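You operate a simulated robot arm through the tools that you are given. There is no shell and no other tool. Be economical: measure what you need, move in short steps, check, and stop when the job is done.

The job below is to be done with a simulated two-armed robot. You get a single attempt, and the scene is never put back.

JOB
Shut the right bench drawer. Put the cream band on the glass of the light board away on the top of the trims bench. Take the blue part cone on the near end of the belt and put it away on the free end of the doubling table. Put the fat olive cone from the far end of the belt on the pad of the steam table. Take the order card and leave it on the front lane of the belt. Close the left packing drawer. The order is free. Set down upright: fat olive cone.

Only the result counts: the job must be done as asked and must still hold three seconds after the hand-in. Knocking over, shifting, dropping, spilling or breaking anything else fails it.

ROBOT AND FRAMES
Two 7-joint arms with two-finger parallel grippers on one trunk, on a base that drives. Base frame: it is fixed to the floor where the robot stands at the start and does not move with it; the origin is under the middle of the robot, x ahead of it, y to its left, z up. Units: m, degrees, N and s.
The left shoulder is at the start at [0.05, 0.168, 1.032], the right one opposite. With the tool pointing down near the work surface each hand reaches from about 0.22 to 0.66 m from the robot's upright axis, wherever it stands, measured 20 degrees to its own side. Places, roughly: blue part cone [0.75, 2.5, 0.75]; cream band (16x4x2 cm) [0.9, 1.5, 0.9]; fat olive cone [0.75, 3, 0.75]; free end of the doubling table [-6, -3, 0.8]; front lane of the belt (40x17 cm) [0.68, 2.28, 0.76]; left packing drawer [0.7, 4.3, 0.7]; order card [0.75, 3.5, 0.75]; pad of the steam table [0.9, -1.5, 0.9]; right bench drawer [0.6, 0, 0.7]; top of the trims bench [-2.5, 4.3, 0.8]. Payload 1.57 kg a hand.
The TCP of each hand is the grasp point between the finger pads, 0.03 m short of the fingertips. In the tool frame z runs along the fingers and y along their closing line. The gripper opens to 0.08 m. The fingers are 0.017 m wide and 0.012 m thick; the gripper's body (0.04 by 0.082 m) begins 0.08 m behind the TCP.
Orientation is that of the tool frame in the base frame, as a unit quaternion [x, y, z, w]. With the fingers straight down and closing along the base's y, the tool's x points along the base's -x, its y along +y and its z along -z.

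CONTROLS
- The arms move only by the tool jog_arm. It takes "left_rows", "right_rows" or both (then of equal length, played together; a hand with none holds still); each is a list of rows, each a list of 7 numbers: the finger opening in m, from 0 to 0.08, then the shift along the base's x, y, z in units of 20 mm (1.0 is 20 mm), then the turn, a rotation vector about the base's x, y, z in units of 8 degrees (1.0 is 8 degrees). In form: [[claw, dx, dy, dz, rx, ry, rz], ...]. A call has 1 to 8 rows; each row shifts and turns the commanded pose from where the row before left it. A call with a number of a shift or a turn outside -1 to 1 is refused whole. A row lasts 0.2 s, in which the tool goes at most 0.05 m and 8.6 degrees; a call with a longer step from one row to the next is refused whole, and so is a gripper value outside its range. A pose out of reach is approached as far as the arm can. The call stops where the force on the tool passes 40 N (or 10 N more than at its start, if that is more) or the arm is blocked; 0.2 s more then pass. Each finger travels about 0.045 m/s and halts on what it meets, pressing with about 23 N; the grip force reading is that of the motor and also rises with nothing between the fingers. The clock runs only during rows and for 0.2 s after the last one: add rows that do not move to give the fingers time. It gives the time, the measured TCP pose, the force on the tool (base axes), the opening and the grip force at its end, in the units of the frame above (readings bear some noise), with the torque about the TCP (base axes, N m) and any sound that the robot's microphone picked up, and new pictures: "pictures" is both (left out), scene, wrist or none (wrist: the cameras of the hands that moved).
- Cameras (640 x 400 px; columns grow to the right, rows downward): "scene" is now at [0.1273, -0.0024, 1.2415]; the picture's right is [-0.02, -1.00, 0.00], its down [-0.58, 0.01, -0.81] and it looks along [0.81, -0.02, -0.58] (base axes); focal length 288 px, centre (320, 200). "left" rides on the left gripper at [0.072, 0.007, -0.122] in its tool frame; the picture's right is [-0.09, 1.00, 0.00], its down [-0.84, -0.08, -0.54] and it looks along [-0.54, -0.05, 0.84] (tool axes); focal length 238 px, centre (320, 200). "right" rides on the right gripper at [0.072, -0.007, -0.122] in its tool frame; the picture's right is [0.09, 1.00, 0.00], its down [-0.84, 0.08, -0.54] and it looks along [-0.54, 0.05, 0.84] (tool axes); focal length 238 px, centre (320, 200).
- move_column(by): slides the trunk up (or, below 0, down) by that many m; the arms and the scene camera ride with it, the base frame stays. It gives what a move gives, with no picture.
- drive_base(legs): drives the robot by 1 to 6 legs, each [ahead, left, turn to the left] in m, m and degrees, along the robot's own axes; the way and the turn of a leg run together, so that a leg with both is an arc; at most 1.5 m and 180 degrees a leg. The arms and the cameras ride along, it lands a little off, and it stops where it bumps. It gives what a move gives, and a new picture of the scene camera.
- turn_head(pan, tilt): turns the head with the scene camera to pan (to the left, within 80 degrees either way) and tilt (down, from -29 to 69), counted from straight ahead of the robot. It gives what a move gives, and a new picture of the scene camera.
- probe_pixels(camera, pixels): for up to 12 pixels [column, row] of the newest picture of that camera ("zoom" is the newest enlarged one), the place [x, y, z] in the base frame of the surface seen there, good to about 0.002 m. No time passes.
- zoom(camera, box): a new picture of the part [left, top, right, bottom] of that camera's present view, enlarged. No time passes.
- close_job(): hands the job in; it is judged then, once.

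Go step by step. Measure first, check grasps and placings, and put right what went wrong. The budget is 110 turns and 260 pictures, counting those below and the enlarged ones. Unless the task says otherwise, let go and move clear before handing in, and close with one line.

The tools are called after "Request:" as a command line: name --argument value ..., lists and objects as JSON in quotes. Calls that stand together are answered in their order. jog_arm: Moves the arms, as the interface text tells. Its arguments: {"type":"object","properties":{"left_rows":{"type":"array","items":{"type":"array","items":{"type":"number"}}},"right_rows":{"type":"array","items":{"type":"array","items":{"type":"number"}}},"pictures":{"type":"string","enum":["both","scene","wrist","none"]}},"required":[]} The other tools are called the same way: move_column (by) slides the trunk up or down; drive_base (legs) drives the base; turn_head (pan, tilt) turns the head that bears the scene camera; probe_pixels (camera, pixels) gives the place of the surface under pixels of a picture; zoom (camera, box) takes an enlarged picture of a part of a camera's view; close_job () hands the job in.

At the start:

```text
time_s: 0.0
left_tool_pos: [0.5267, 0.1815, 0.9842]
left_tool_rot: [0.0, 1.0, 0.0, 0.0]
left_contact_force: [0.0, -0.7, 0.4]
left_torque: [-0.03, 0.0, 0.02]
left_finger_gap: 0.0802
left_grasp_force: 0.0
right_tool_pos: [0.4435, -0.1608, 0.9812]
right_tool_rot: [0.001, 1.0, 0.0, -0.001]
right_contact_force: [-0.6, -0.1, -0.4]
right_torque: [-0.01, 0.0, 0.02]
right_finger_gap: 0.0804
right_grasp_force: 0.2
trunk travel left (down, up): [-0.2, 0.243]
robot x, y, heading: [0.0007, -0.0038, 0.0]
head pan, tilt: [-1.4, 35.4]
```

scene: 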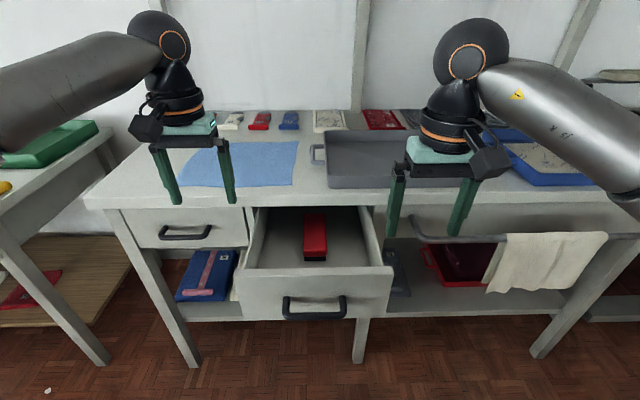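
right: 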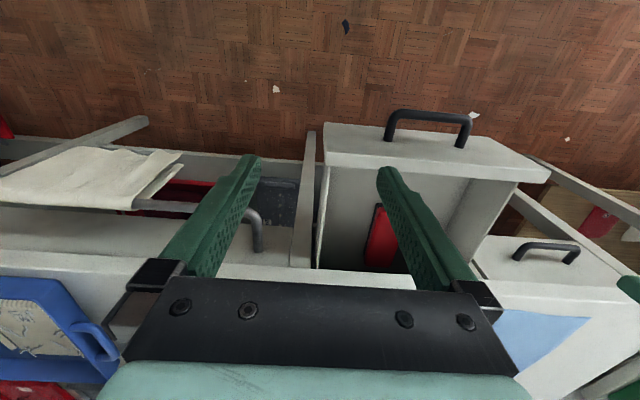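
left: 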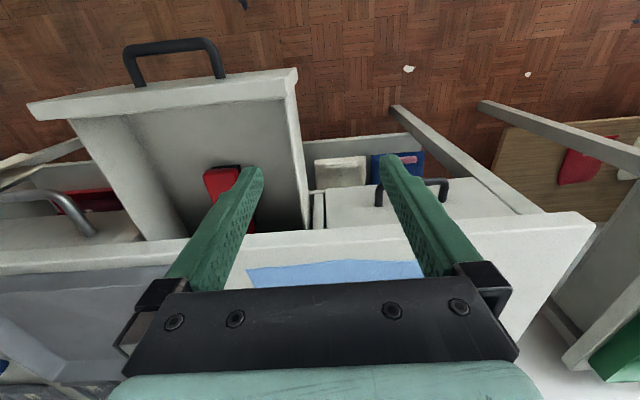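

The open drawer is right in front (front panel around pixel (315,290)), with the handle at (315,305). I measure the drawer and the bench.

Request:
probe_pixels --camera "scene" --pixels '[[260, 285], [375, 280], [315, 275], [315, 298], [285, 300], [345, 300], [315, 312], [255, 210], [362, 210], [230, 220], [315, 225], [185, 237]]'

Request:
turn_head --pan 70 --tilt 30

```text
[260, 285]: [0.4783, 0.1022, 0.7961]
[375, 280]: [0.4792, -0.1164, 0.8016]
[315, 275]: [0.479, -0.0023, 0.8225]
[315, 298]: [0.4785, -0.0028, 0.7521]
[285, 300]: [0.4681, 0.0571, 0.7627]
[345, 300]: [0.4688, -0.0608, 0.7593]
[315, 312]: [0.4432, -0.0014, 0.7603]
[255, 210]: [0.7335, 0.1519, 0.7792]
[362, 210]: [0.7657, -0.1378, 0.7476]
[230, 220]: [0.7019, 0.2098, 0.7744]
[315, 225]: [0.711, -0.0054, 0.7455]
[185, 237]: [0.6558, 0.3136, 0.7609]
```

```text
time_s: 1.4
left_tool_pos: [0.5274, 0.1812, 0.9848]
left_tool_rot: [-0.001, 1.0, 0.0, 0.0]
left_contact_force: [0.4, 0.2, 0.0]
left_torque: [0.0, -0.01, -0.02]
left_finger_gap: 0.0798
left_grasp_force: 0.2
right_tool_pos: [0.4423, -0.1597, 0.9811]
right_tool_rot: [0.0, 1.0, 0.0, 0.0]
right_contact_force: [0.0, 0.8, 0.3]
right_torque: [0.03, -0.02, -0.03]
right_finger_gap: 0.0801
right_grasp_force: 0.1
trunk travel left (down, up): [-0.2, 0.243]
robot x, y, heading: [0.0004, -0.0013, 0.2]
head pan, tilt: [70.0, 30.0]
```

scene: 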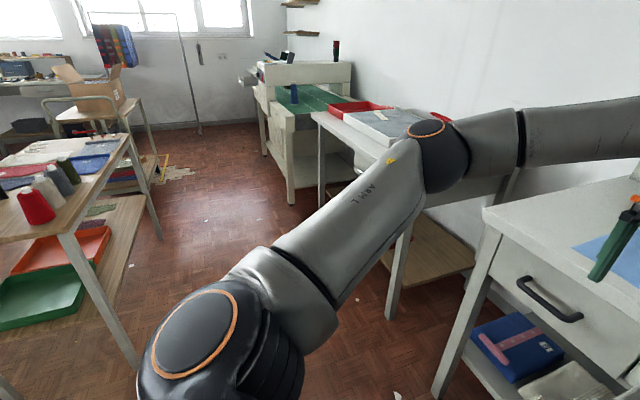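

The drawer front is at x 0.478 and must move about 0.178 m to sit flush with its neighbour. I will push the handle bar (x 0.443, z 0.76) with the right hand pointing down.

Request:
turn_head --pan 0 --tilt 45

Request:
jog_arm --right_rows '[[0.05, -0.5, 0.9, -0.5, 0, 0, 0], [0.05, -0.5, 0.9, -1, 0, 0, 0], [0.05, -0.5, 0.9, -1, 0, 0, 0], [0.05, -0.5, 0.9, -1, 0, 0, 0], [0.05, -0.5, 0.9, -1, 0, 0, 0], [0.05, 0, 0.9, -1, 0, 0, 0], [0.05, 0, 0.9, -1, 0, 0, 0], [0.05, 0, 0.9, -1, 0, 0, 0]]' --pictures "scene"

```text
time_s: 2.8
left_tool_pos: [0.527, 0.1797, 0.985]
left_tool_rot: [-0.001, 1.0, 0.0, 0.0]
left_contact_force: [-0.5, 0.0, 0.0]
left_torque: [0.02, 0.05, -0.01]
left_finger_gap: 0.08
left_grasp_force: 0.0
right_tool_pos: [0.4438, -0.1586, 0.9826]
right_tool_rot: [0.0, 1.0, 0.0, 0.0]
right_contact_force: [0.0, 0.8, -0.5]
right_torque: [-0.02, 0.05, 0.01]
right_finger_gap: 0.08
right_grasp_force: 0.0
trunk travel left (down, up): [-0.2, 0.243]
robot x, y, heading: [-0.0033, -0.0005, 0.1]
head pan, tilt: [0.0, 45.0]
```

scene: 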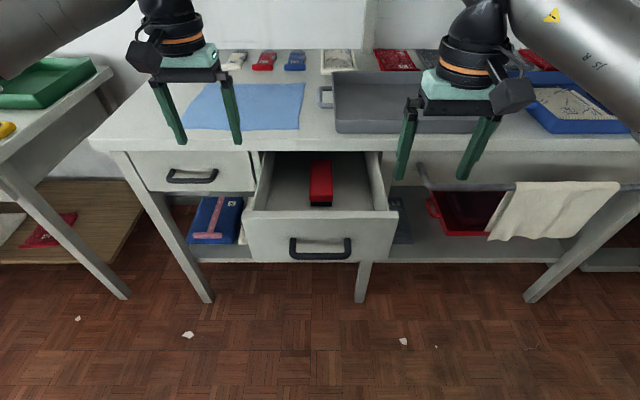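

```text
time_s: 4.6
left_tool_pos: [0.5273, 0.1815, 0.9845]
left_tool_rot: [-0.001, 1.0, 0.0, 0.0]
left_contact_force: [0.5, 0.4, 0.5]
left_torque: [0.02, 0.02, 0.02]
left_finger_gap: 0.0799
left_grasp_force: 0.0
right_tool_pos: [0.3932, -0.0157, 0.8288]
right_tool_rot: [0.002, 1.0, 0.0, 0.0]
right_contact_force: [0.3, -0.1, -0.1]
right_torque: [0.04, -0.02, 0.01]
right_finger_gap: 0.0499
right_grasp_force: 0.0
trunk travel left (down, up): [-0.2, 0.243]
robot x, y, heading: [-0.0002, -0.0033, 0.2]
head pan, tilt: [0.0, 45.0]
```

scene: 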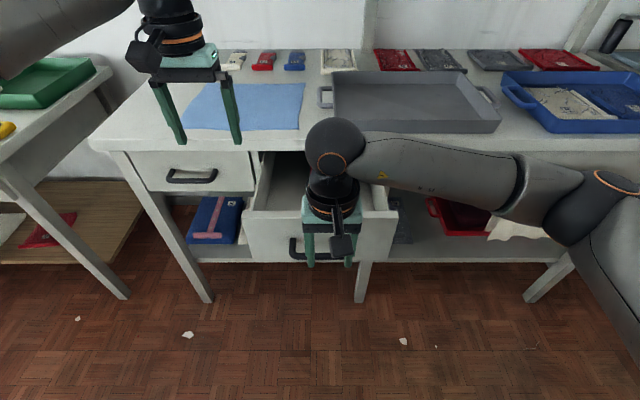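

The right hand is in front of the drawer at z 0.829. I lower it to the handle and start the push, checking the bench edge near (220,148).

Request:
probe_pixels --camera "scene" --pixels '[[200, 146], [220, 148], [220, 155], [220, 165]]'

Request:
jog_arm --right_rows '[[0.05, 0, 0.5, -1, 0, 0, 0], [0.05, 0, 0, -1, 0, 0, 0], [0.05, 0, 0, -0.8, 0, 0, 0], [0.05, 0.6, 0, 0, 0, 0, 0], [0.05, 0.6, 0, 0, 0, 0, 0], [0.05, 0.6, 0, 0, 0, 0, 0], [0.05, 0.6, 0, 0, 0, 0, 0], [0.05, 0.6, 0, 0, 0, 0, 0]]' --pictures "scene"

```text
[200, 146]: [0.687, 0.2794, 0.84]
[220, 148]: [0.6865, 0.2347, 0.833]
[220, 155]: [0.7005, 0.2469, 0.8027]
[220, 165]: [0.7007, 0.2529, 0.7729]
```

```text
time_s: 6.4
left_tool_pos: [0.5277, 0.1813, 0.9829]
left_tool_rot: [-0.001, 1.0, 0.0, 0.0]
left_contact_force: [0.8, -0.9, 0.0]
left_torque: [0.01, -0.06, -0.01]
left_finger_gap: 0.08
left_grasp_force: 0.1
right_tool_pos: [0.4539, -0.0041, 0.7765]
right_tool_rot: [0.001, 1.0, 0.0, -0.001]
right_contact_force: [0.3, 0.2, 0.3]
right_torque: [0.01, -0.01, 0.04]
right_finger_gap: 0.0498
right_grasp_force: 0.1
trunk travel left (down, up): [-0.2, 0.243]
robot x, y, heading: [-0.0005, -0.0001, -0.1]
head pan, tilt: [0.0, 45.0]
```

scene: 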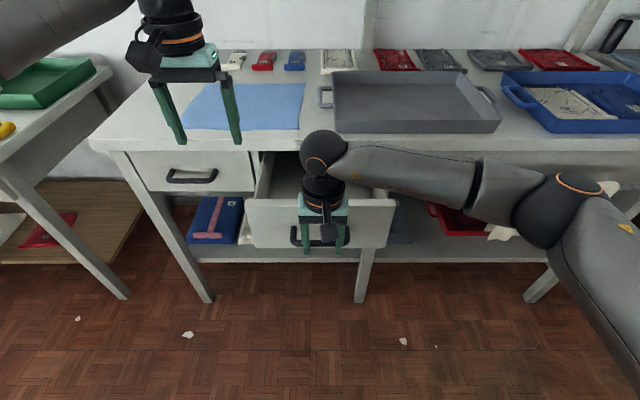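

The tool is at x 0.454 with almost no force, so the drawer is sliding. The closed front face is at x 0.70, so the handle must reach about 0.665; I keep pushing.

Request:
jog_arm --right_rows '[[0.05, 0.8, 0, 0, 0, 0, 0], [0.05, 0.8, 0, 0, 0, 0, 0], [0.05, 0.8, 0, 0, 0, 0, 0], [0.05, 0.8, 0, 0, 0, 0, 0], [0.05, 0.8, 0, 0, 0, 0, 0], [0.05, 0.8, 0, 0, 0, 0, 0], [0.05, 0.8, 0, 0, 0, 0, 0], [0.05, 0.8, 0, 0, 0, 0, 0]]' --pictures "scene"

```text
time_s: 8.2
left_tool_pos: [0.5275, 0.1817, 0.9845]
left_tool_rot: [-0.001, 1.0, 0.001, 0.0]
left_contact_force: [1.2, -0.3, -1.2]
left_torque: [0.04, -0.03, 0.01]
left_finger_gap: 0.08
left_grasp_force: 0.1
right_tool_pos: [0.5812, -0.0039, 0.7785]
right_tool_rot: [-0.001, 1.0, 0.0, 0.0]
right_contact_force: [0.7, 0.4, -0.9]
right_torque: [0.02, 0.0, 0.0]
right_finger_gap: 0.0499
right_grasp_force: 0.2
trunk travel left (down, up): [-0.2, 0.243]
robot x, y, heading: [0.0013, -0.0008, -0.1]
head pan, tilt: [0.0, 45.0]
```

scene: 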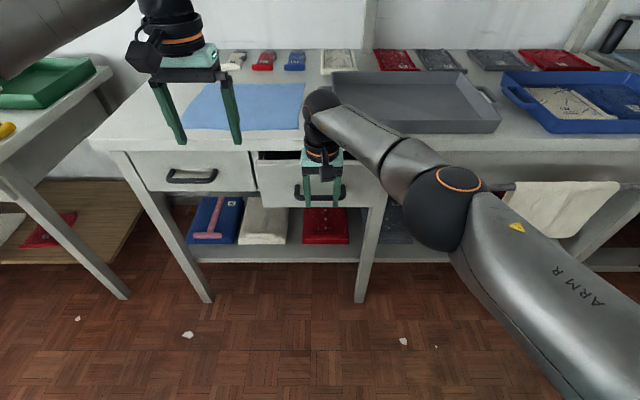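

The drawer is nearly home at TCP x 0.581; about 0.08 m is left.

Request:
jog_arm --right_rows '[[0.05, 0.7, 0, 0, 0, 0, 0], [0.05, 0.7, 0, 0, 0, 0, 0], [0.05, 0.7, 0, 0, 0, 0, 0], [0.05, 0.7, 0, 0, 0, 0, 0], [0.05, 0.5, 0, 0, 0, 0, 0], [0.05, 0.4, 0, 0, 0, 0, 0], [0.05, 0.4, 0, 0, 0, 0, 0], [0.05, 0.3, 0, 0, 0, 0, 0]]' --pictures "scene"

```text
time_s: 10.0
left_tool_pos: [0.5269, 0.1823, 0.9842]
left_tool_rot: [-0.001, 1.0, 0.0, 0.0]
left_contact_force: [0.0, -0.7, 0.4]
left_torque: [0.03, 0.01, 0.0]
left_finger_gap: 0.0802
left_grasp_force: 0.0
right_tool_pos: [0.5848, -0.0105, 0.7775]
right_tool_rot: [0.001, 1.0, -0.001, 0.0]
right_contact_force: [0.5, 0.4, 0.7]
right_torque: [0.0, -0.02, 0.02]
right_finger_gap: 0.05
right_grasp_force: 0.0
right hand out of reach, approached as far as the arm can: row 1, 2, 3, 4, 5, 6, 7, 8
trunk travel left (down, up): [-0.2, 0.243]
robot x, y, heading: [0.0027, -0.0001, 0.1]
head pan, tilt: [0.0, 45.0]
```

scene: 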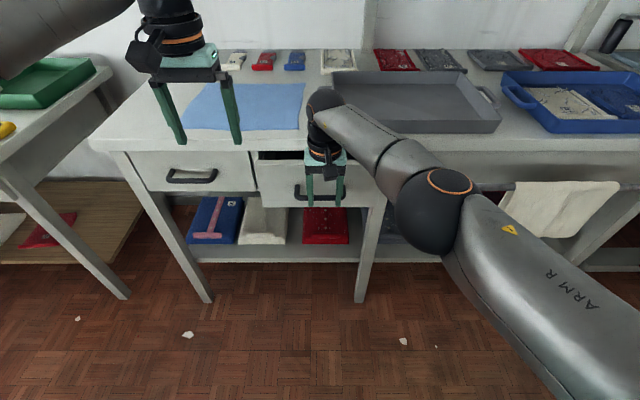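

The arm ran out of reach at x 0.585, so I finish the push by driving ahead a little.

Request:
drive_base --legs '[[0.06, 0, 0]]'

```text
time_s: 11.0
left_tool_pos: [0.5849, 0.1814, 0.9849]
left_tool_rot: [0.0, 1.0, 0.0, 0.0]
left_contact_force: [-0.6, -0.6, -1.0]
left_torque: [-0.01, 0.01, 0.02]
left_finger_gap: 0.0799
left_grasp_force: 0.1
right_tool_pos: [0.6452, -0.0096, 0.7771]
right_tool_rot: [0.0, 1.0, 0.001, 0.001]
right_contact_force: [0.5, -0.6, -0.1]
right_torque: [0.0, -0.05, 0.01]
right_finger_gap: 0.0502
right_grasp_force: 0.0
trunk travel left (down, up): [-0.2, 0.243]
robot x, y, heading: [0.058, 0.0007, -0.2]
head pan, tilt: [0.0, 45.0]
```

scene: 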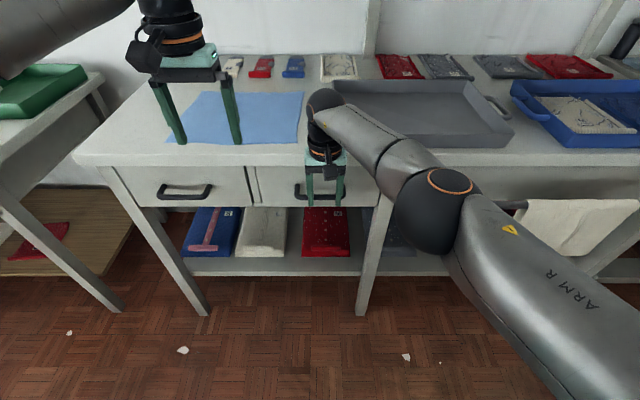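

Request:
probe_pixels --camera "scene" --pixels '[[225, 200], [240, 185], [265, 185], [285, 175], [275, 200], [365, 190], [200, 188], [310, 192]]'

Request:
jog_arm --right_rows '[[0.05, 0.4, 0, 0, 0, 0, 0], [0.05, 0.4, 0, 0, 0, 0, 0], [0.05, 0.3, 0, 0, 0, 0, 0]]' --pictures "none"

```text
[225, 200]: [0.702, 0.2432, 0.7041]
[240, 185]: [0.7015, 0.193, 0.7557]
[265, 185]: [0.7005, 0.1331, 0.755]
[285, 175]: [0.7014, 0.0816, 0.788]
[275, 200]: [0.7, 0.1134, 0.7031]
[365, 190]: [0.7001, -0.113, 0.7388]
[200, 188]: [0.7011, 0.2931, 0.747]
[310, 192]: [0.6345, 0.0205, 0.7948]
```

```text
time_s: 11.8
left_tool_pos: [0.5845, 0.1812, 0.9843]
left_tool_rot: [-0.001, 1.0, 0.0, 0.0]
left_contact_force: [0.7, 0.3, 0.9]
left_torque: [0.02, 0.01, 0.0]
left_finger_gap: 0.0801
left_grasp_force: 0.2
right_tool_pos: [0.6437, -0.0117, 0.7761]
right_tool_rot: [0.0, 1.0, 0.0, 0.001]
right_contact_force: [-0.5, -0.2, -0.3]
right_torque: [0.0, -0.02, -0.02]
right_finger_gap: 0.0499
right_grasp_force: 0.1
right hand out of reach, approached as far as the arm can: row 1, 2, 3
trunk travel left (down, up): [-0.2, 0.243]
robot x, y, heading: [0.0593, -0.0024, -0.0]
head pan, tilt: [0.0, 45.0]
```

The drawer face now reads x 0.700 like its neighbour, so it is shut. I back off and look left toward the light board.

Request:
drive_base --legs '[[-0.35, 0, 0]]'

Request:
jog_arm --right_rows '[[0.08, -0.9, -0.8, 1, 0, 0, 0], [0.08, -0.9, -0.8, 1, 0, 0, 0], [0.08, -0.9, -0.8, 1, 0, 0, 0], [0.08, -0.9, -0.8, 1, 0, 0, 0], [0.08, -0.9, -0.8, 1, 0, 0, 0], [0.08, -0.9, -0.8, 1, 0, 0, 0], [0.08, -0.9, -0.8, 1, 0, 0, 0], [0.08, -0.9, -0.8, 1, 0, 0, 0]]' --left_rows '[[0.08, -0.8, 0.1, 1, 0, 0, 0], [0.08, -0.8, 0.1, 1, 0, 0, 0], [0.08, -0.8, 0.1, 0, 0, 0, 0], [0.08, -0.8, 0, 0, 0, 0, 0], [0.08, -0.8, 0, 0, 0, 0, 0], [0.08, -0.8, 0, 0, 0, 0, 0], [0.08, -0.8, 0, 0, 0, 0, 0], [0.08, -0.8, 0, 0, 0, 0, 0]]' --pictures "none"

Request:
turn_head --pan 60 --tilt 20

```text
time_s: 14.1
left_tool_pos: [0.2309, 0.1788, 0.9841]
left_tool_rot: [0.004, 1.0, 0.0, 0.0]
left_contact_force: [-0.4, 0.1, 0.1]
left_torque: [-0.02, 0.0, 0.01]
left_finger_gap: 0.08
left_grasp_force: 0.1
right_tool_pos: [0.287, -0.0137, 0.7766]
right_tool_rot: [0.004, 1.0, 0.0, 0.001]
right_contact_force: [0.3, -0.1, -0.1]
right_torque: [0.03, 0.0, 0.0]
right_finger_gap: 0.0499
right_grasp_force: 0.1
trunk travel left (down, up): [-0.2, 0.243]
robot x, y, heading: [-0.2953, 0.0003, -0.5]
head pan, tilt: [0.0, 45.0]
```

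scene: 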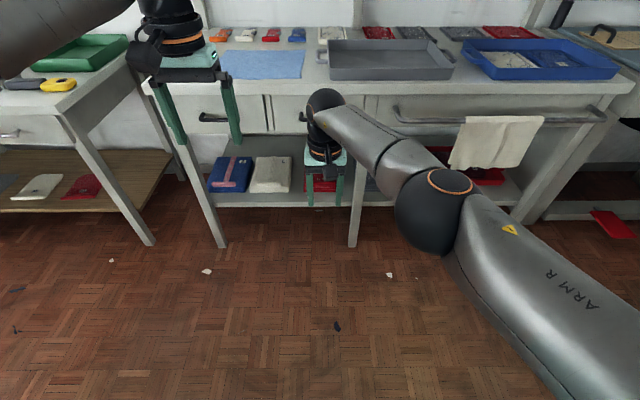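

```text
time_s: 15.9
left_tool_pos: [0.0996, 0.185, 1.0228]
left_tool_rot: [0.002, 1.0, 0.0, 0.0]
left_contact_force: [-0.6, -0.4, 0.2]
left_torque: [0.03, -0.02, 0.02]
left_finger_gap: 0.0798
left_grasp_force: 0.1
right_tool_pos: [0.142, -0.1396, 0.9386]
right_tool_rot: [0.003, 1.0, 0.0, 0.0]
right_contact_force: [0.3, -0.1, 0.5]
right_torque: [0.0, -0.01, 0.0]
right_finger_gap: 0.0802
right_grasp_force: 0.1
trunk travel left (down, up): [-0.2, 0.243]
robot x, y, heading: [-0.2978, 0.0025, -0.3]
head pan, tilt: [0.0, 45.0]
```

```text
time_s: 17.2
left_tool_pos: [0.1017, 0.1853, 1.0239]
left_tool_rot: [0.004, 1.0, 0.0, 0.0]
left_contact_force: [-0.5, -0.4, 0.8]
left_torque: [0.02, 0.0, 0.0]
left_finger_gap: 0.08
left_grasp_force: 0.2
right_tool_pos: [0.1423, -0.1387, 0.938]
right_tool_rot: [0.004, 1.0, -0.001, 0.0]
right_contact_force: [-0.2, -0.2, -0.4]
right_torque: [-0.01, -0.01, 0.02]
right_finger_gap: 0.0799
right_grasp_force: 0.1
trunk travel left (down, up): [-0.2, 0.243]
robot x, y, heading: [-0.2967, 0.0007, -0.3]
head pan, tilt: [60.0, 20.0]
```

scene: 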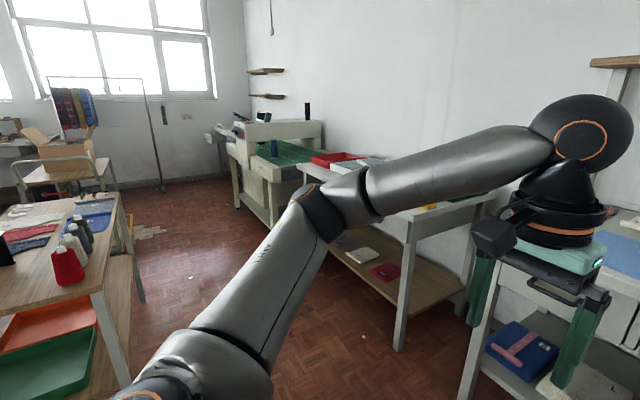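

The floor between the left table (corner near (95,290)) and the wall benches looks open; I measure the corridor before driving.

Request:
probe_pixels --camera "scene" --pixels '[[102, 286], [128, 192], [400, 222], [300, 165], [272, 180], [282, 178], [237, 208], [225, 170], [145, 300], [68, 265], [100, 165], [215, 200]]'

Request:
turn_head --pan 80 --tilt 35

```text
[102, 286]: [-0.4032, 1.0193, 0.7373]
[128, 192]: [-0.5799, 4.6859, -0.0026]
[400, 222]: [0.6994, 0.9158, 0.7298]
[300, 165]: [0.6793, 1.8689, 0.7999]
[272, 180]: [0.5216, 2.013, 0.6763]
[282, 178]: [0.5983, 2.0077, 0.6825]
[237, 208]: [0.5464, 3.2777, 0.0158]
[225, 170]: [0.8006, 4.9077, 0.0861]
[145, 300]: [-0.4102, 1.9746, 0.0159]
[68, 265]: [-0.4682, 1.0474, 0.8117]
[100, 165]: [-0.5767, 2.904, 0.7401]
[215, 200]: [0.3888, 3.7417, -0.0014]
```

```text
time_s: 18.0
left_tool_pos: [0.102, 0.1854, 1.0231]
left_tool_rot: [0.003, 1.0, 0.0, -0.001]
left_contact_force: [0.4, -1.2, -0.6]
left_torque: [-0.01, 0.0, 0.01]
left_finger_gap: 0.0801
left_grasp_force: 0.0
right_tool_pos: [0.1421, -0.1392, 0.9378]
right_tool_rot: [0.004, 1.0, 0.0, 0.001]
right_contact_force: [0.7, -0.2, -0.1]
right_torque: [0.03, -0.02, 0.0]
right_finger_gap: 0.0799
right_grasp_force: 0.0
trunk travel left (down, up): [-0.2, 0.243]
robot x, y, heading: [-0.3007, 0.0015, -0.4]
head pan, tilt: [80.0, 35.0]
```

scene: 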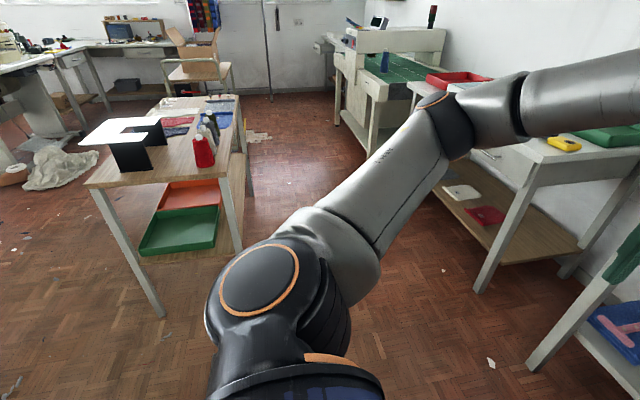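

The corridor runs between the left table (front edge x about -0.40, y from 1.0) and the benches (x 0.69, belt 0.52). I move ahead to x 0.1, then sideways left to the light board.

Request:
turn_head --pan 20 --tilt 40

Request:
drive_base --legs '[[0.4, 0, 0], [0, 0.7, 0], [0, 0.7, 0]]'

```text
time_s: 19.3
left_tool_pos: [0.1014, 0.1855, 1.0228]
left_tool_rot: [0.004, 1.0, 0.001, 0.0]
left_contact_force: [0.6, -0.4, 0.4]
left_torque: [0.01, -0.05, -0.04]
left_finger_gap: 0.0799
left_grasp_force: 0.1
right_tool_pos: [0.1425, -0.1386, 0.9383]
right_tool_rot: [0.006, 1.0, -0.001, 0.001]
right_contact_force: [0.0, 0.4, 0.8]
right_torque: [0.0, -0.02, -0.03]
right_finger_gap: 0.0801
right_grasp_force: 0.1
trunk travel left (down, up): [-0.2, 0.243]
robot x, y, heading: [-0.2995, -0.0, -0.2]
head pan, tilt: [20.0, 40.0]
```

scene: 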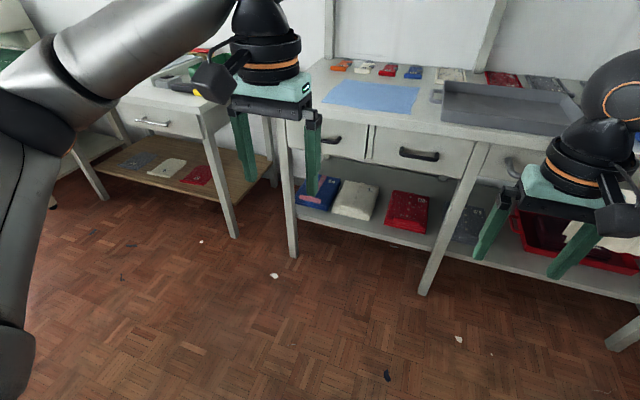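

```text
time_s: 34.4
left_tool_pos: [0.4756, 1.6294, 1.0241]
left_tool_rot: [-0.014, 1.0, 0.0, 0.001]
left_contact_force: [0.0, 0.2, -0.4]
left_torque: [0.03, -0.02, 0.0]
left_finger_gap: 0.0801
left_grasp_force: 0.1
right_tool_pos: [0.5287, 1.3063, 0.9385]
right_tool_rot: [-0.013, 1.0, 0.0, 0.001]
right_contact_force: [0.0, -0.3, 0.2]
right_torque: [0.0, -0.02, 0.0]
right_finger_gap: 0.0801
right_grasp_force: 0.0
trunk travel left (down, up): [-0.2, 0.243]
robot x, y, heading: [0.0832, 1.4323, 1.4]
head pan, tilt: [20.0, 40.0]
```

scene: 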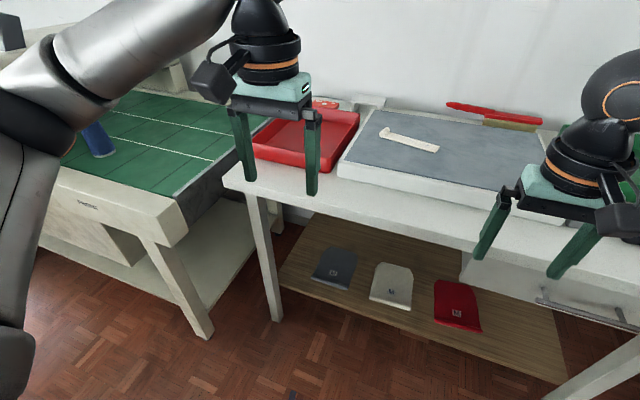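

The cream band shows on the light board at (408,140). I zoom in and measure it.

Request:
zoom --camera "scene" --box '[350, 105, 470, 180]'

Request:
probe_pixels --camera "scene" --pixels '[[382, 133], [395, 137], [410, 141], [425, 146], [437, 150], [430, 143], [405, 135], [385, 127], [420, 165], [345, 168], [98, 152], [95, 128]]'

```text
5.33 times, centred on (410, 142) of scene
```

zoom: 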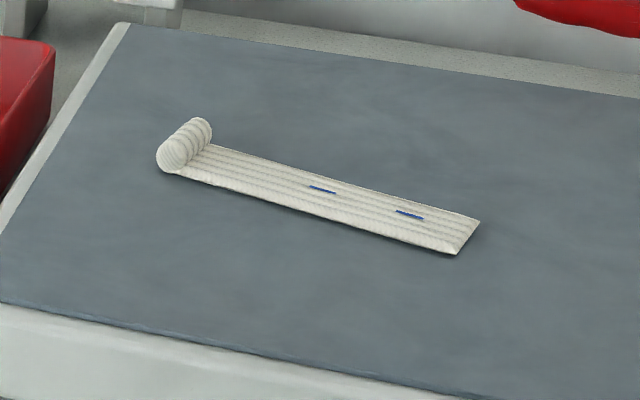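

```text
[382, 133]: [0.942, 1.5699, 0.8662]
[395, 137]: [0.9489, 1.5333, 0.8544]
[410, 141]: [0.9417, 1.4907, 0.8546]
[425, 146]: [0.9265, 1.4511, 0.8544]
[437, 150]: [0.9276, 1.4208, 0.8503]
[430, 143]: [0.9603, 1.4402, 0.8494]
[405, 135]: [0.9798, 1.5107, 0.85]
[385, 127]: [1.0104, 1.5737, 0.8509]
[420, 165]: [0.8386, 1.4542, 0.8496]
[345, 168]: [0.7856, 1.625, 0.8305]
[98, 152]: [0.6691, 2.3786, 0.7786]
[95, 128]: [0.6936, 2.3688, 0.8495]
```

The band is flat with a roll at its left end. I measure the roll and edges precisely for a grip across the 4 cm width at the roll.

Request:
probe_pixels --camera "zoom" --pixels '[[185, 132], [170, 150], [202, 120], [185, 140], [205, 152], [190, 178], [300, 172], [290, 195], [475, 222], [455, 248], [160, 155], [210, 130]]'

```text
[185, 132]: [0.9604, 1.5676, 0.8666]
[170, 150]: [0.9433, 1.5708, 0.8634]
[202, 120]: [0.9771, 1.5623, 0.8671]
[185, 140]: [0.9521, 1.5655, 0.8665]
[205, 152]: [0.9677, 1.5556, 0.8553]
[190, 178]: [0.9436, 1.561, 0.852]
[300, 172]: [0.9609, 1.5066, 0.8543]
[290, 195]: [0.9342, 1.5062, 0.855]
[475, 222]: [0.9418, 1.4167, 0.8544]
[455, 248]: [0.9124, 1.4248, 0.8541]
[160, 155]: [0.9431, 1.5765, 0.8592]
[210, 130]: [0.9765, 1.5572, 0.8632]
```

The roll centre is at (0.959,1.566), with the width axis turned about 12° off x. I check shelf clearance by driving ahead to x 0.35 and slightly right so the left hand faces it.

Request:
jog_arm --left_rows '[[0.08, 0, 0, 0, 0, 0, 1], [0.08, 0, 0, 0, 0, 0, 1], [0.08, 0, 0, 0, 0, 0, 1], [0.08, 0, 0, 0, 0, 0, 1], [0.08, 0, 0, 0, 0, 0, 1], [0.08, 0, 0, 0, 0, 0, 1], [0.08, 0, 0, 0, 0, 0, 1], [0.08, 0, 0, 0, 0, 0, 1]]' --right_rows '[[0.08, -0.3, 0, 1, 0, 0, 0], [0.08, -0.3, 0, 1, 0, 0, 0], [0.08, -0.3, 0, 1, 0, 0, 0], [0.08, -0.3, 0, 1, 0, 0, 0], [0.08, 0, 0, 0, 0, 0, 0], [0.08, 0, 0, 0, 0, 0, 0], [0.08, 0, 0, 0, 0, 0, 0], [0.08, 0, 0, 0, 0, 0, 0]]' --pictures "none"

Request:
drive_base --legs '[[0.15, -0.08, 0], [0.13, 0, -1.4]]'

```text
time_s: 36.2
left_tool_pos: [0.4757, 1.6288, 1.0224]
left_tool_rot: [-0.542, 0.84, 0.0, 0.0]
left_contact_force: [-0.4, -0.4, 0.6]
left_torque: [0.02, 0.0, -0.04]
left_finger_gap: 0.0802
left_grasp_force: 0.0
right_tool_pos: [0.5023, 1.3033, 1.0166]
right_tool_rot: [-0.011, 1.0, 0.0, 0.0]
right_contact_force: [-0.1, 0.6, -0.3]
right_torque: [0.01, -0.02, 0.0]
right_finger_gap: 0.0801
right_grasp_force: 0.1
trunk travel left (down, up): [-0.2, 0.243]
robot x, y, heading: [0.0804, 1.4323, 1.6]
head pan, tilt: [20.0, 40.0]
```

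```text
time_s: 38.5
left_tool_pos: [0.7665, 1.5449, 1.0225]
left_tool_rot: [-0.53, 0.848, 0.001, 0.0]
left_contact_force: [0.5, -0.1, -0.1]
left_torque: [-0.06, -0.02, -0.01]
left_finger_gap: 0.0799
left_grasp_force: 0.2
right_tool_pos: [0.7839, 1.218, 1.0156]
right_tool_rot: [0.001, 1.0, 0.0, 0.002]
right_contact_force: [-0.6, 0.3, -1.5]
right_torque: [-0.01, 0.0, 0.0]
right_finger_gap: 0.0797
right_grasp_force: 0.0
trunk travel left (down, up): [-0.2, 0.243]
robot x, y, heading: [0.3645, 1.3575, 0.0]
head pan, tilt: [20.0, 40.0]
```

scene: 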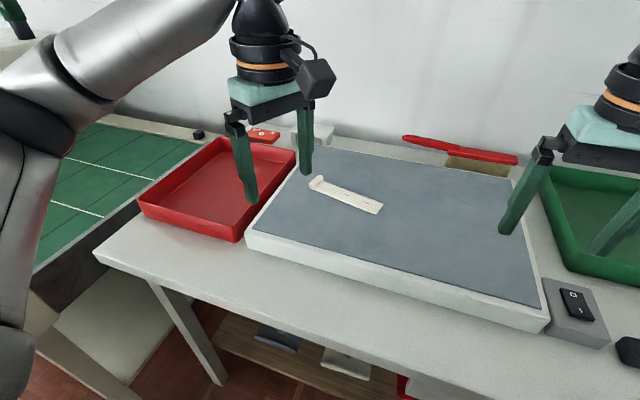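

The base is clear and the band lies at (345,195). I move the left hand over the roll, turning to 78°.

Request:
jog_arm --left_rows '[[0.08, 1, 0.2, 0, 0, 0, 0.9], [0.08, 1, 0.2, 0, 0, 0, 0.8], [0.08, 1, 0.2, 0, 0, 0, 0], [0.08, 1, 0.2, 0, 0, 0, 0], [0.08, 1, 0.2, -0.5, 0, 0, 0], [0.08, 1, 0.05, -1, 0, 0, 0], [0.08, 1, 0, -1, 0, 0, 0], [0.08, 1, 0, -1, 0, 0, 0]]' --pictures "none"

Request:
jog_arm --left_rows '[[0.08, 1, 0, -0.5, 0, 0, 0], [0.08, 0.6, 0, -0.5, 0, 0, 0], [0.08, 0, 0, 0, 0, 0, 0]]'

```text
time_s: 40.3
left_tool_pos: [0.9236, 1.565, 0.9536]
left_tool_rot: [-0.627, 0.779, 0.0, 0.0]
left_contact_force: [-0.8, -0.1, -0.9]
left_torque: [0.01, 0.0, 0.0]
left_finger_gap: 0.08
left_grasp_force: 0.0
right_tool_pos: [0.7835, 1.2181, 1.018]
right_tool_rot: [0.001, 1.0, 0.0, 0.001]
right_contact_force: [-1.1, -0.7, 0.1]
right_torque: [-0.02, -0.02, 0.01]
right_finger_gap: 0.0801
right_grasp_force: 0.0
trunk travel left (down, up): [-0.2, 0.243]
robot x, y, heading: [0.367, 1.3551, 0.1]
head pan, tilt: [20.0, 40.0]
```

```text
time_s: 41.1
left_tool_pos: [0.9576, 1.5676, 0.9333]
left_tool_rot: [-0.626, 0.779, 0.0, 0.0]
left_contact_force: [-0.1, -0.3, 0.1]
left_torque: [-0.01, 0.07, -0.01]
left_finger_gap: 0.08
left_grasp_force: 0.1
right_tool_pos: [0.7832, 1.2176, 1.0162]
right_tool_rot: [0.0, 1.0, 0.0, 0.001]
right_contact_force: [0.5, 0.0, 0.3]
right_torque: [-0.01, -0.02, 0.01]
right_finger_gap: 0.0801
right_grasp_force: 0.0
trunk travel left (down, up): [-0.2, 0.243]
robot x, y, heading: [0.3629, 1.3568, -0.1]
head pan, tilt: [20.0, 40.0]
```

scene: 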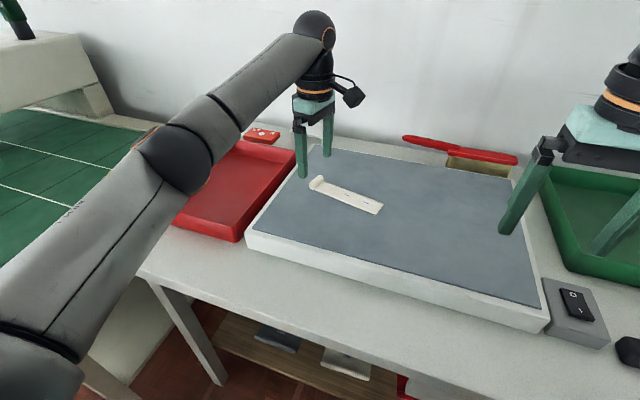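
left: 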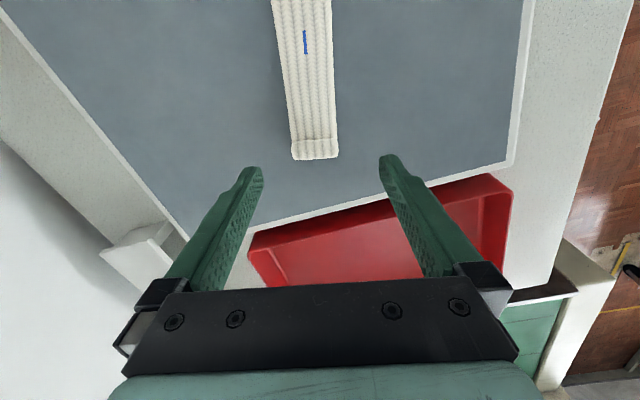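

The wrist view shows the roll at (316,150), centred between the fingers and aligned. I descend and close.

Request:
jog_arm --left_rows '[[0.08, 0, -0.1, -0.9, 0, 0, 0], [0.08, 0, 0, -0.9, 0, 0, 0], [0.08, 0, 0, -0.7, 0, 0, 0], [0.06, 0, 0, 0, 0, 0, 0], [0.03, 0, 0, 0, 0, 0, 0], [0.03, 0, 0, 0, 0, 0, 0], [0.03, 0, 0, 0, 0, 0, 0], [0.03, 0, 0, 0, 0, 0, 0]]' --pictures "wrist"

```text
time_s: 42.9
left_tool_pos: [0.9585, 1.5634, 0.8835]
left_tool_rot: [-0.627, 0.779, 0.0, 0.0]
left_contact_force: [0.1, 0.1, -0.4]
left_torque: [0.0, -0.06, 0.0]
left_finger_gap: 0.0388
left_grasp_force: 22.9
right_tool_pos: [0.7831, 1.2166, 1.0178]
right_tool_rot: [0.001, 1.0, 0.0, 0.0]
right_contact_force: [0.5, -0.4, 0.0]
right_torque: [-0.01, 0.03, -0.02]
right_finger_gap: 0.0798
right_grasp_force: 0.1
trunk travel left (down, up): [-0.2, 0.243]
robot x, y, heading: [0.3708, 1.3558, -0.0]
head pan, tilt: [20.0, 40.0]
```

left: 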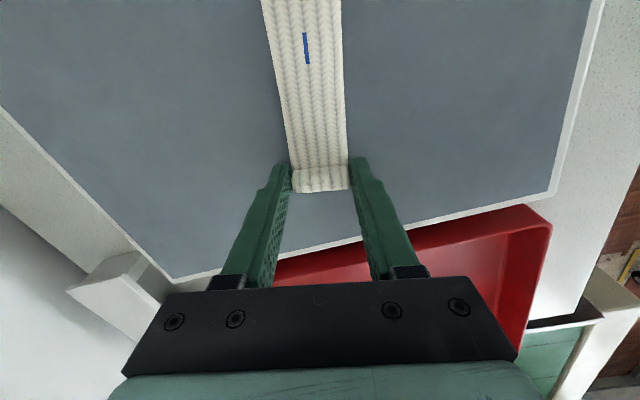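

Gripped at 0.0388 with 23 N at the roll. I lift.

Request:
jog_arm --left_rows '[[0.02, 0, 0, 0.5, 0, 0, 0], [0.02, 0, 0, 0.8, 0, 0, 0], [0.02, 0, 0, 1, 0, 0, 0], [0.02, 0, 0, 1, 0, 0, 0], [0.02, 0, 0, 1, 0, 0, 0], [0.02, 0, 0, 1, 0, 0, 0], [0.02, 0, 0, 1, 0, 0, 0], [0.02, 0, 0, 1, 0, 0, 0]]'

```text
time_s: 44.7
left_tool_pos: [0.9602, 1.5624, 1.03]
left_tool_rot: [-0.627, 0.779, 0.0, 0.001]
left_contact_force: [-0.3, -0.7, 0.4]
left_torque: [0.03, -0.02, 0.0]
left_finger_gap: 0.0387
left_grasp_force: 23.2
right_tool_pos: [0.7832, 1.2166, 1.0165]
right_tool_rot: [0.001, 1.0, 0.001, 0.001]
right_contact_force: [-0.8, -0.4, -0.2]
right_torque: [0.03, -0.01, 0.0]
right_finger_gap: 0.0799
right_grasp_force: 0.1
trunk travel left (down, up): [-0.2, 0.243]
robot x, y, heading: [0.366, 1.3536, 0.2]
head pan, tilt: [20.0, 40.0]
```

scene: 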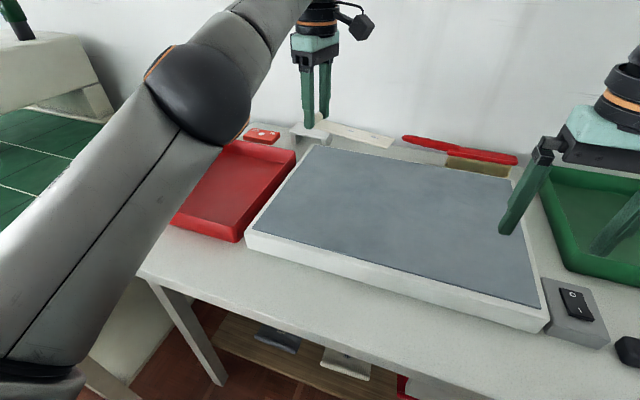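
left: 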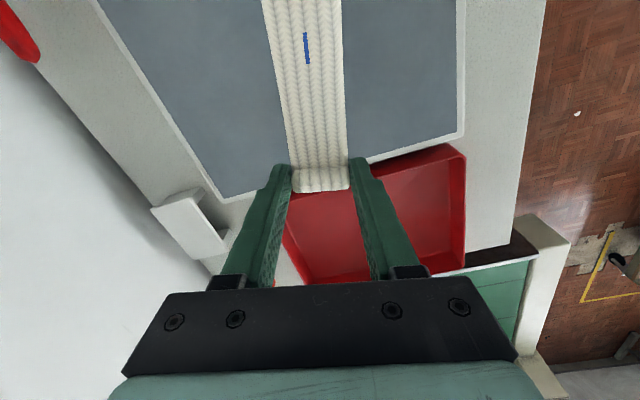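

The band lifts cleanly. I back off and fold the left hand in, then drive left along the belt.

Request:
drive_base --legs '[[-0.28, 0, 0]]'

Request:
jog_arm --left_rows '[[0.02, -1, 0, 0, 0, 0, 0], [0.02, -1, 0, 0, 0, 0, 0], [0.02, -1, 0, 0, 0, 0, 0], [0.02, -1, 0, 0, 0, 0, 0], [0.02, -1, 0, 0.5, 0, 0, 0], [0.02, -1, 0, 0.5, 0, 0, 0], [0.02, -1, 0, 0.5, 0, 0, 0], [0.02, -1, 0, 0.5, 0, 0, 0]]' --pictures "none"

Request:
turn_head --pan 45 --tilt 30

```text
time_s: 46.7
left_tool_pos: [0.6752, 1.5658, 1.0281]
left_tool_rot: [-0.628, 0.778, 0.0, 0.0]
left_contact_force: [-0.9, 0.3, -0.4]
left_torque: [0.03, 0.0, 0.02]
left_finger_gap: 0.039
left_grasp_force: 22.2
right_tool_pos: [0.4999, 1.2181, 1.016]
right_tool_rot: [0.0, 1.0, 0.0, 0.002]
right_contact_force: [0.1, -0.2, -0.2]
right_torque: [-0.03, 0.0, 0.0]
right_finger_gap: 0.0801
right_grasp_force: 0.0
trunk travel left (down, up): [-0.2, 0.243]
robot x, y, heading: [0.0829, 1.3566, 0.2]
head pan, tilt: [20.0, 40.0]
```

scene: 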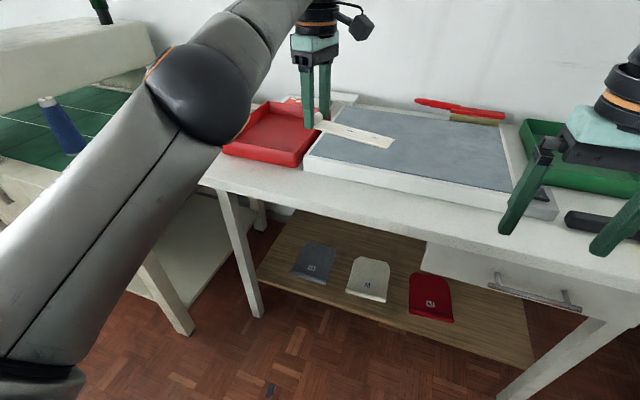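

```text
time_s: 48.5
left_tool_pos: [0.6607, 1.5609, 1.064]
left_tool_rot: [-0.627, 0.779, 0.0, 0.001]
left_contact_force: [0.0, 0.2, -1.4]
left_torque: [0.0, -0.01, 0.02]
left_finger_gap: 0.039
left_grasp_force: 23.1
left hand out of reach, approached as far as the arm can: row 1, 2, 3, 4, 5, 6, 7, 8
right_tool_pos: [0.5006, 1.2188, 1.0154]
right_tool_rot: [-0.001, 1.0, 0.0, 0.001]
right_contact_force: [1.5, -0.4, 0.3]
right_torque: [-0.04, 0.03, 0.01]
right_finger_gap: 0.0797
right_grasp_force: 0.1
trunk travel left (down, up): [-0.2, 0.243]
robot x, y, heading: [0.0813, 1.3571, -0.0]
head pan, tilt: [20.0, 40.0]
```

```text
time_s: 49.4
left_tool_pos: [0.6597, 1.5619, 1.0643]
left_tool_rot: [-0.627, 0.779, 0.0, 0.002]
left_contact_force: [-0.4, -0.2, -0.5]
left_torque: [-0.02, 0.01, -0.02]
left_finger_gap: 0.039
left_grasp_force: 22.8
right_tool_pos: [0.5005, 1.2177, 1.0168]
right_tool_rot: [-0.001, 1.0, 0.0, 0.001]
right_contact_force: [1.1, 0.2, 0.0]
right_torque: [-0.02, -0.02, -0.01]
right_finger_gap: 0.0796
right_grasp_force: 0.2
trunk travel left (down, up): [-0.2, 0.243]
robot x, y, heading: [0.0878, 1.3548, 0.1]
head pan, tilt: [45.0, 30.0]
```

scene: 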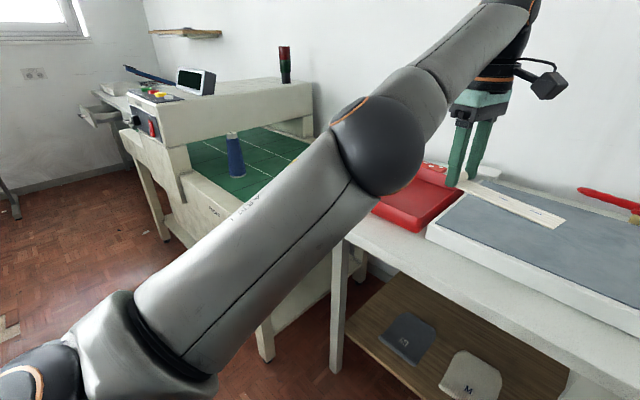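

Retracting was limited, probably a wrist limit at this turn. I turn the left hand back toward 0° while pulling it in, which also points the band toward the robot.

Request:
jog_arm --left_rows '[[0.02, 0, 0, 0, 0, 0, -1], [0.02, 0, 0, 0, 0, 0, -1], [0.02, 0, 0, 0, 0, 0, -1], [0.02, 0, 0, 0, 0, 0, -1], [0.02, -1, 0, 0, 0, 0, -1], [0.02, -1, 0, 0, 0, 0, -1], [0.02, -1, 0, 0, 0, 0, -1], [0.02, -1, 0, 0, 0, 0, -1]]' --pictures "scene"

```text
time_s: 51.2
left_tool_pos: [0.6532, 1.5568, 1.0747]
left_tool_rot: [-0.118, 0.993, 0.0, 0.0]
left_contact_force: [-0.2, 0.4, 0.5]
left_torque: [-0.02, -0.01, -0.01]
left_finger_gap: 0.0389
left_grasp_force: 22.8
left hand out of reach, approached as far as the arm can: row 5, 6, 7, 8
right_tool_pos: [0.4999, 1.2173, 1.0163]
right_tool_rot: [-0.001, 1.0, -0.001, 0.0]
right_contact_force: [0.3, 1.0, 0.1]
right_torque: [-0.01, 0.01, -0.01]
right_finger_gap: 0.0802
right_grasp_force: 0.0
trunk travel left (down, up): [-0.2, 0.243]
robot x, y, heading: [0.0812, 1.3543, 0.1]
head pan, tilt: [45.0, 30.0]
```

scene: 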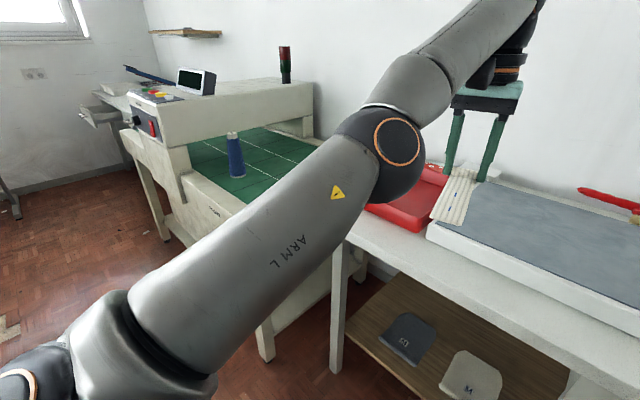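

The hand did turn but inward motion stays blocked at x 0.65, likely near a straight elbow. I try lower and smaller inward steps.

Request:
jog_arm --left_rows '[[0.02, 0, 0, -1, 0, 0, 0], [0.02, 0, 0, -1, 0, 0, 0], [0.02, 0, 0, -1, 0, 0, 0], [0.02, -0.5, 0, 0, 0, 0, 0], [0.02, -1, 0, 0, 0, 0, 0], [0.02, -1, 0, 0, 0, 0, 0], [0.02, -1, 0, 0, 0, 0, 0], [0.02, -1, 0, 0, 0, 0, 0]]' --pictures "scene"

```text
time_s: 53.0
left_tool_pos: [0.6674, 1.5555, 1.0447]
left_tool_rot: [-0.12, 0.993, 0.001, 0.0]
left_contact_force: [0.2, -0.3, -0.7]
left_torque: [-0.01, -0.03, 0.01]
left_finger_gap: 0.0389
left_grasp_force: 23.2
left hand out of reach, approached as far as the arm can: row 1, 2, 3, 4, 5, 6, 7, 8
right_tool_pos: [0.4997, 1.2186, 1.0165]
right_tool_rot: [-0.001, 1.0, 0.0, 0.001]
right_contact_force: [-0.1, 0.2, -0.6]
right_torque: [0.0, 0.01, -0.01]
right_finger_gap: 0.0799
right_grasp_force: 0.1
trunk travel left (down, up): [-0.2, 0.243]
robot x, y, heading: [0.0803, 1.3554, -0.0]
head pan, tilt: [45.0, 30.0]
```

scene: 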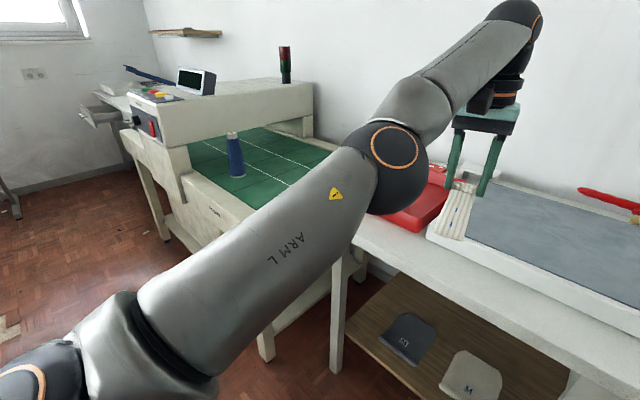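

The hand slides along a sphere of fixed radius, so the elbow seems locked straight. I test with a downward-only and sideways move, in small steps.

Request:
jog_arm --left_rows '[[0.02, 0, 0.8, -0.3, 0, 0, 0.5], [0.02, 0, 0.8, -0.3, 0, 0, 0.5], [0.02, 0, 0.8, -0.3, 0, 0, 0.5], [0.02, 0, 0.8, -0.3, 0, 0, 0.5]]' --pictures "none"

```text
time_s: 54.0
left_tool_pos: [0.6751, 1.6186, 1.0216]
left_tool_rot: [-0.257, 0.966, 0.001, 0.0]
left_contact_force: [0.5, 0.1, 0.5]
left_torque: [-0.02, 0.01, 0.0]
left_finger_gap: 0.039
left_grasp_force: 23.0
left hand out of reach, approached as far as the arm can: row 1, 4
right_tool_pos: [0.5, 1.2181, 1.0168]
right_tool_rot: [-0.001, 1.0, 0.001, 0.001]
right_contact_force: [0.2, 0.2, 0.1]
right_torque: [-0.01, -0.01, -0.05]
right_finger_gap: 0.0799
right_grasp_force: 0.0
trunk travel left (down, up): [-0.2, 0.243]
robot x, y, heading: [0.0792, 1.3561, 0.0]
head pan, tilt: [45.0, 30.0]
```

The command resets when blocked, and sideways works. I back off a bit and lower the hand toward z 0.92, which shortens the arm, then pull inward.

Request:
drive_base --legs '[[-0.08, 0, 0]]'

Request:
jog_arm --left_rows '[[0.02, 0, 0, -0.8, 0, 0, 0], [0.02, 0, 0, -1, 0, 0, 0], [0.02, 0, 0, -1, 0, 0, 0], [0.02, 0, 0, -1, 0, 0, 0], [0.02, 0, 0, -1, 0, 0, 0], [0.02, -0.5, 0, 0, 0, 0, 0], [0.02, -1, 0, 0, 0, 0, 0], [0.02, -1, 0, 0, 0, 0, 0]]' --pictures "none"

```text
time_s: 55.1
left_tool_pos: [0.5962, 1.6188, 1.0215]
left_tool_rot: [-0.258, 0.966, 0.0, 0.0]
left_contact_force: [-0.3, 0.2, -0.9]
left_torque: [-0.01, -0.04, 0.01]
left_finger_gap: 0.0388
left_grasp_force: 23.5
right_tool_pos: [0.4212, 1.2191, 1.0165]
right_tool_rot: [-0.002, 1.0, 0.0, 0.001]
right_contact_force: [0.0, -0.9, 0.2]
right_torque: [-0.01, 0.01, -0.01]
right_finger_gap: 0.0801
right_grasp_force: 0.2
trunk travel left (down, up): [-0.2, 0.243]
robot x, y, heading: [0.005, 1.3563, 0.3]
head pan, tilt: [45.0, 30.0]
```

scene: 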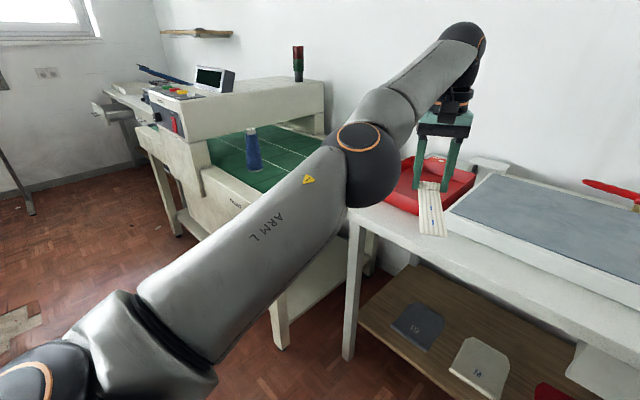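

```text
time_s: 56.9
left_tool_pos: [0.6224, 1.6207, 0.9356]
left_tool_rot: [-0.258, 0.966, 0.001, -0.002]
left_contact_force: [-0.2, 1.8, -0.4]
left_torque: [0.03, -0.03, 0.01]
left_finger_gap: 0.0389
left_grasp_force: 22.5
left hand out of reach, approached as far as the arm can: row 1, 2, 3, 4, 5, 6, 7, 8
right_tool_pos: [0.4211, 1.2189, 1.0158]
right_tool_rot: [-0.002, 1.0, 0.0, 0.001]
right_contact_force: [0.3, -0.2, 0.3]
right_torque: [0.02, -0.01, 0.01]
right_finger_gap: 0.08
right_grasp_force: 0.1
trunk travel left (down, up): [-0.2, 0.243]
robot x, y, heading: [0.0031, 1.3596, 0.1]
head pan, tilt: [45.0, 30.0]
```

The elbow stays locked straight. I stretch fully outward first (clear of the bench at z 0.97), then come inward to make the elbow bend the right way.

Request:
jog_arm --left_rows '[[0.02, 0, 0, 1, 0, 0, 0], [0.02, 0.5, 0, 1, 0, 0, 0], [0.02, 1, 0, 0, 0, 0, 0], [0.02, 1, 0, 0, 0, 0, 0], [0.02, 0, 0, 0, 0, 0, 0], [0.02, -0.4, 0, 0, 0, 0, 0], [0.02, -0.8, 0, 0, 0, 0, 0], [0.02, -1, 0, 0, 0, 0, 0]]' --pictures "none"

```text
time_s: 58.7
left_tool_pos: [0.6125, 1.6238, 0.9684]
left_tool_rot: [-0.258, 0.966, 0.001, -0.001]
left_contact_force: [0.2, 0.8, -0.5]
left_torque: [-0.04, 0.0, -0.02]
left_finger_gap: 0.039
left_grasp_force: 23.1
left hand out of reach, approached as far as the arm can: row 1, 2, 3, 4, 6, 7, 8
right_tool_pos: [0.4215, 1.2193, 1.0168]
right_tool_rot: [-0.002, 1.0, -0.001, 0.002]
right_contact_force: [0.5, 0.1, 0.2]
right_torque: [0.01, 0.0, 0.02]
right_finger_gap: 0.0801
right_grasp_force: 0.1
trunk travel left (down, up): [-0.2, 0.243]
robot x, y, heading: [0.0047, 1.3597, 0.3]
head pan, tilt: [45.0, 30.0]
```

Still locked. Since the elbow naturally sticks out left, I try moving the hand to the right (-y) and then inward so that the elbow unlocks.

Request:
jog_arm --left_rows '[[0.02, 0, -1, 0, 0, 0, 0], [0.02, 0, -1, 0, 0, 0, 0], [0.02, 0, -1, 0, 0, 0, 0], [0.02, 0, -1, 0, 0, 0, 0], [0.02, -0.5, -1, 0, 0, 0, 0], [0.02, -1, 0, 0, 0, 0, 0], [0.02, -1, 0, 0, 0, 0, 0], [0.02, -1, 0, 0, 0, 0, 0]]' --pictures "scene"

```text
time_s: 60.5
left_tool_pos: [0.6075, 1.52, 0.977]
left_tool_rot: [-0.258, 0.966, 0.001, 0.0]
left_contact_force: [-0.4, 0.8, -0.8]
left_torque: [0.0, 0.0, 0.0]
left_finger_gap: 0.0393
left_grasp_force: 22.6
left hand out of reach, approached as far as the arm can: row 5, 6, 7, 8
right_tool_pos: [0.4211, 1.2175, 1.0157]
right_tool_rot: [-0.002, 1.0, 0.0, 0.001]
right_contact_force: [0.8, 0.1, 0.1]
right_torque: [-0.01, -0.02, -0.02]
right_finger_gap: 0.0801
right_grasp_force: 0.0
trunk travel left (down, up): [-0.2, 0.243]
robot x, y, heading: [0.0023, 1.3569, 0.1]
head pan, tilt: [45.0, 30.0]
```

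scene: 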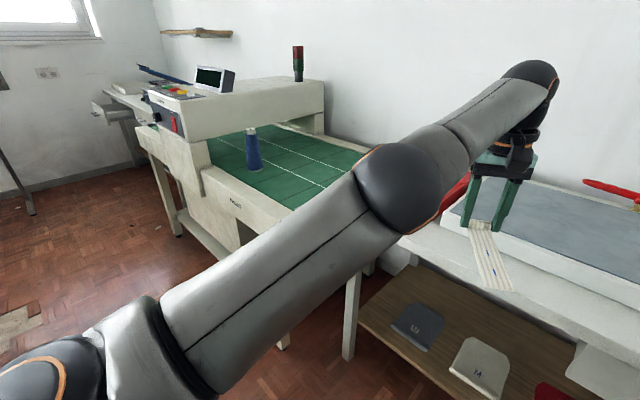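

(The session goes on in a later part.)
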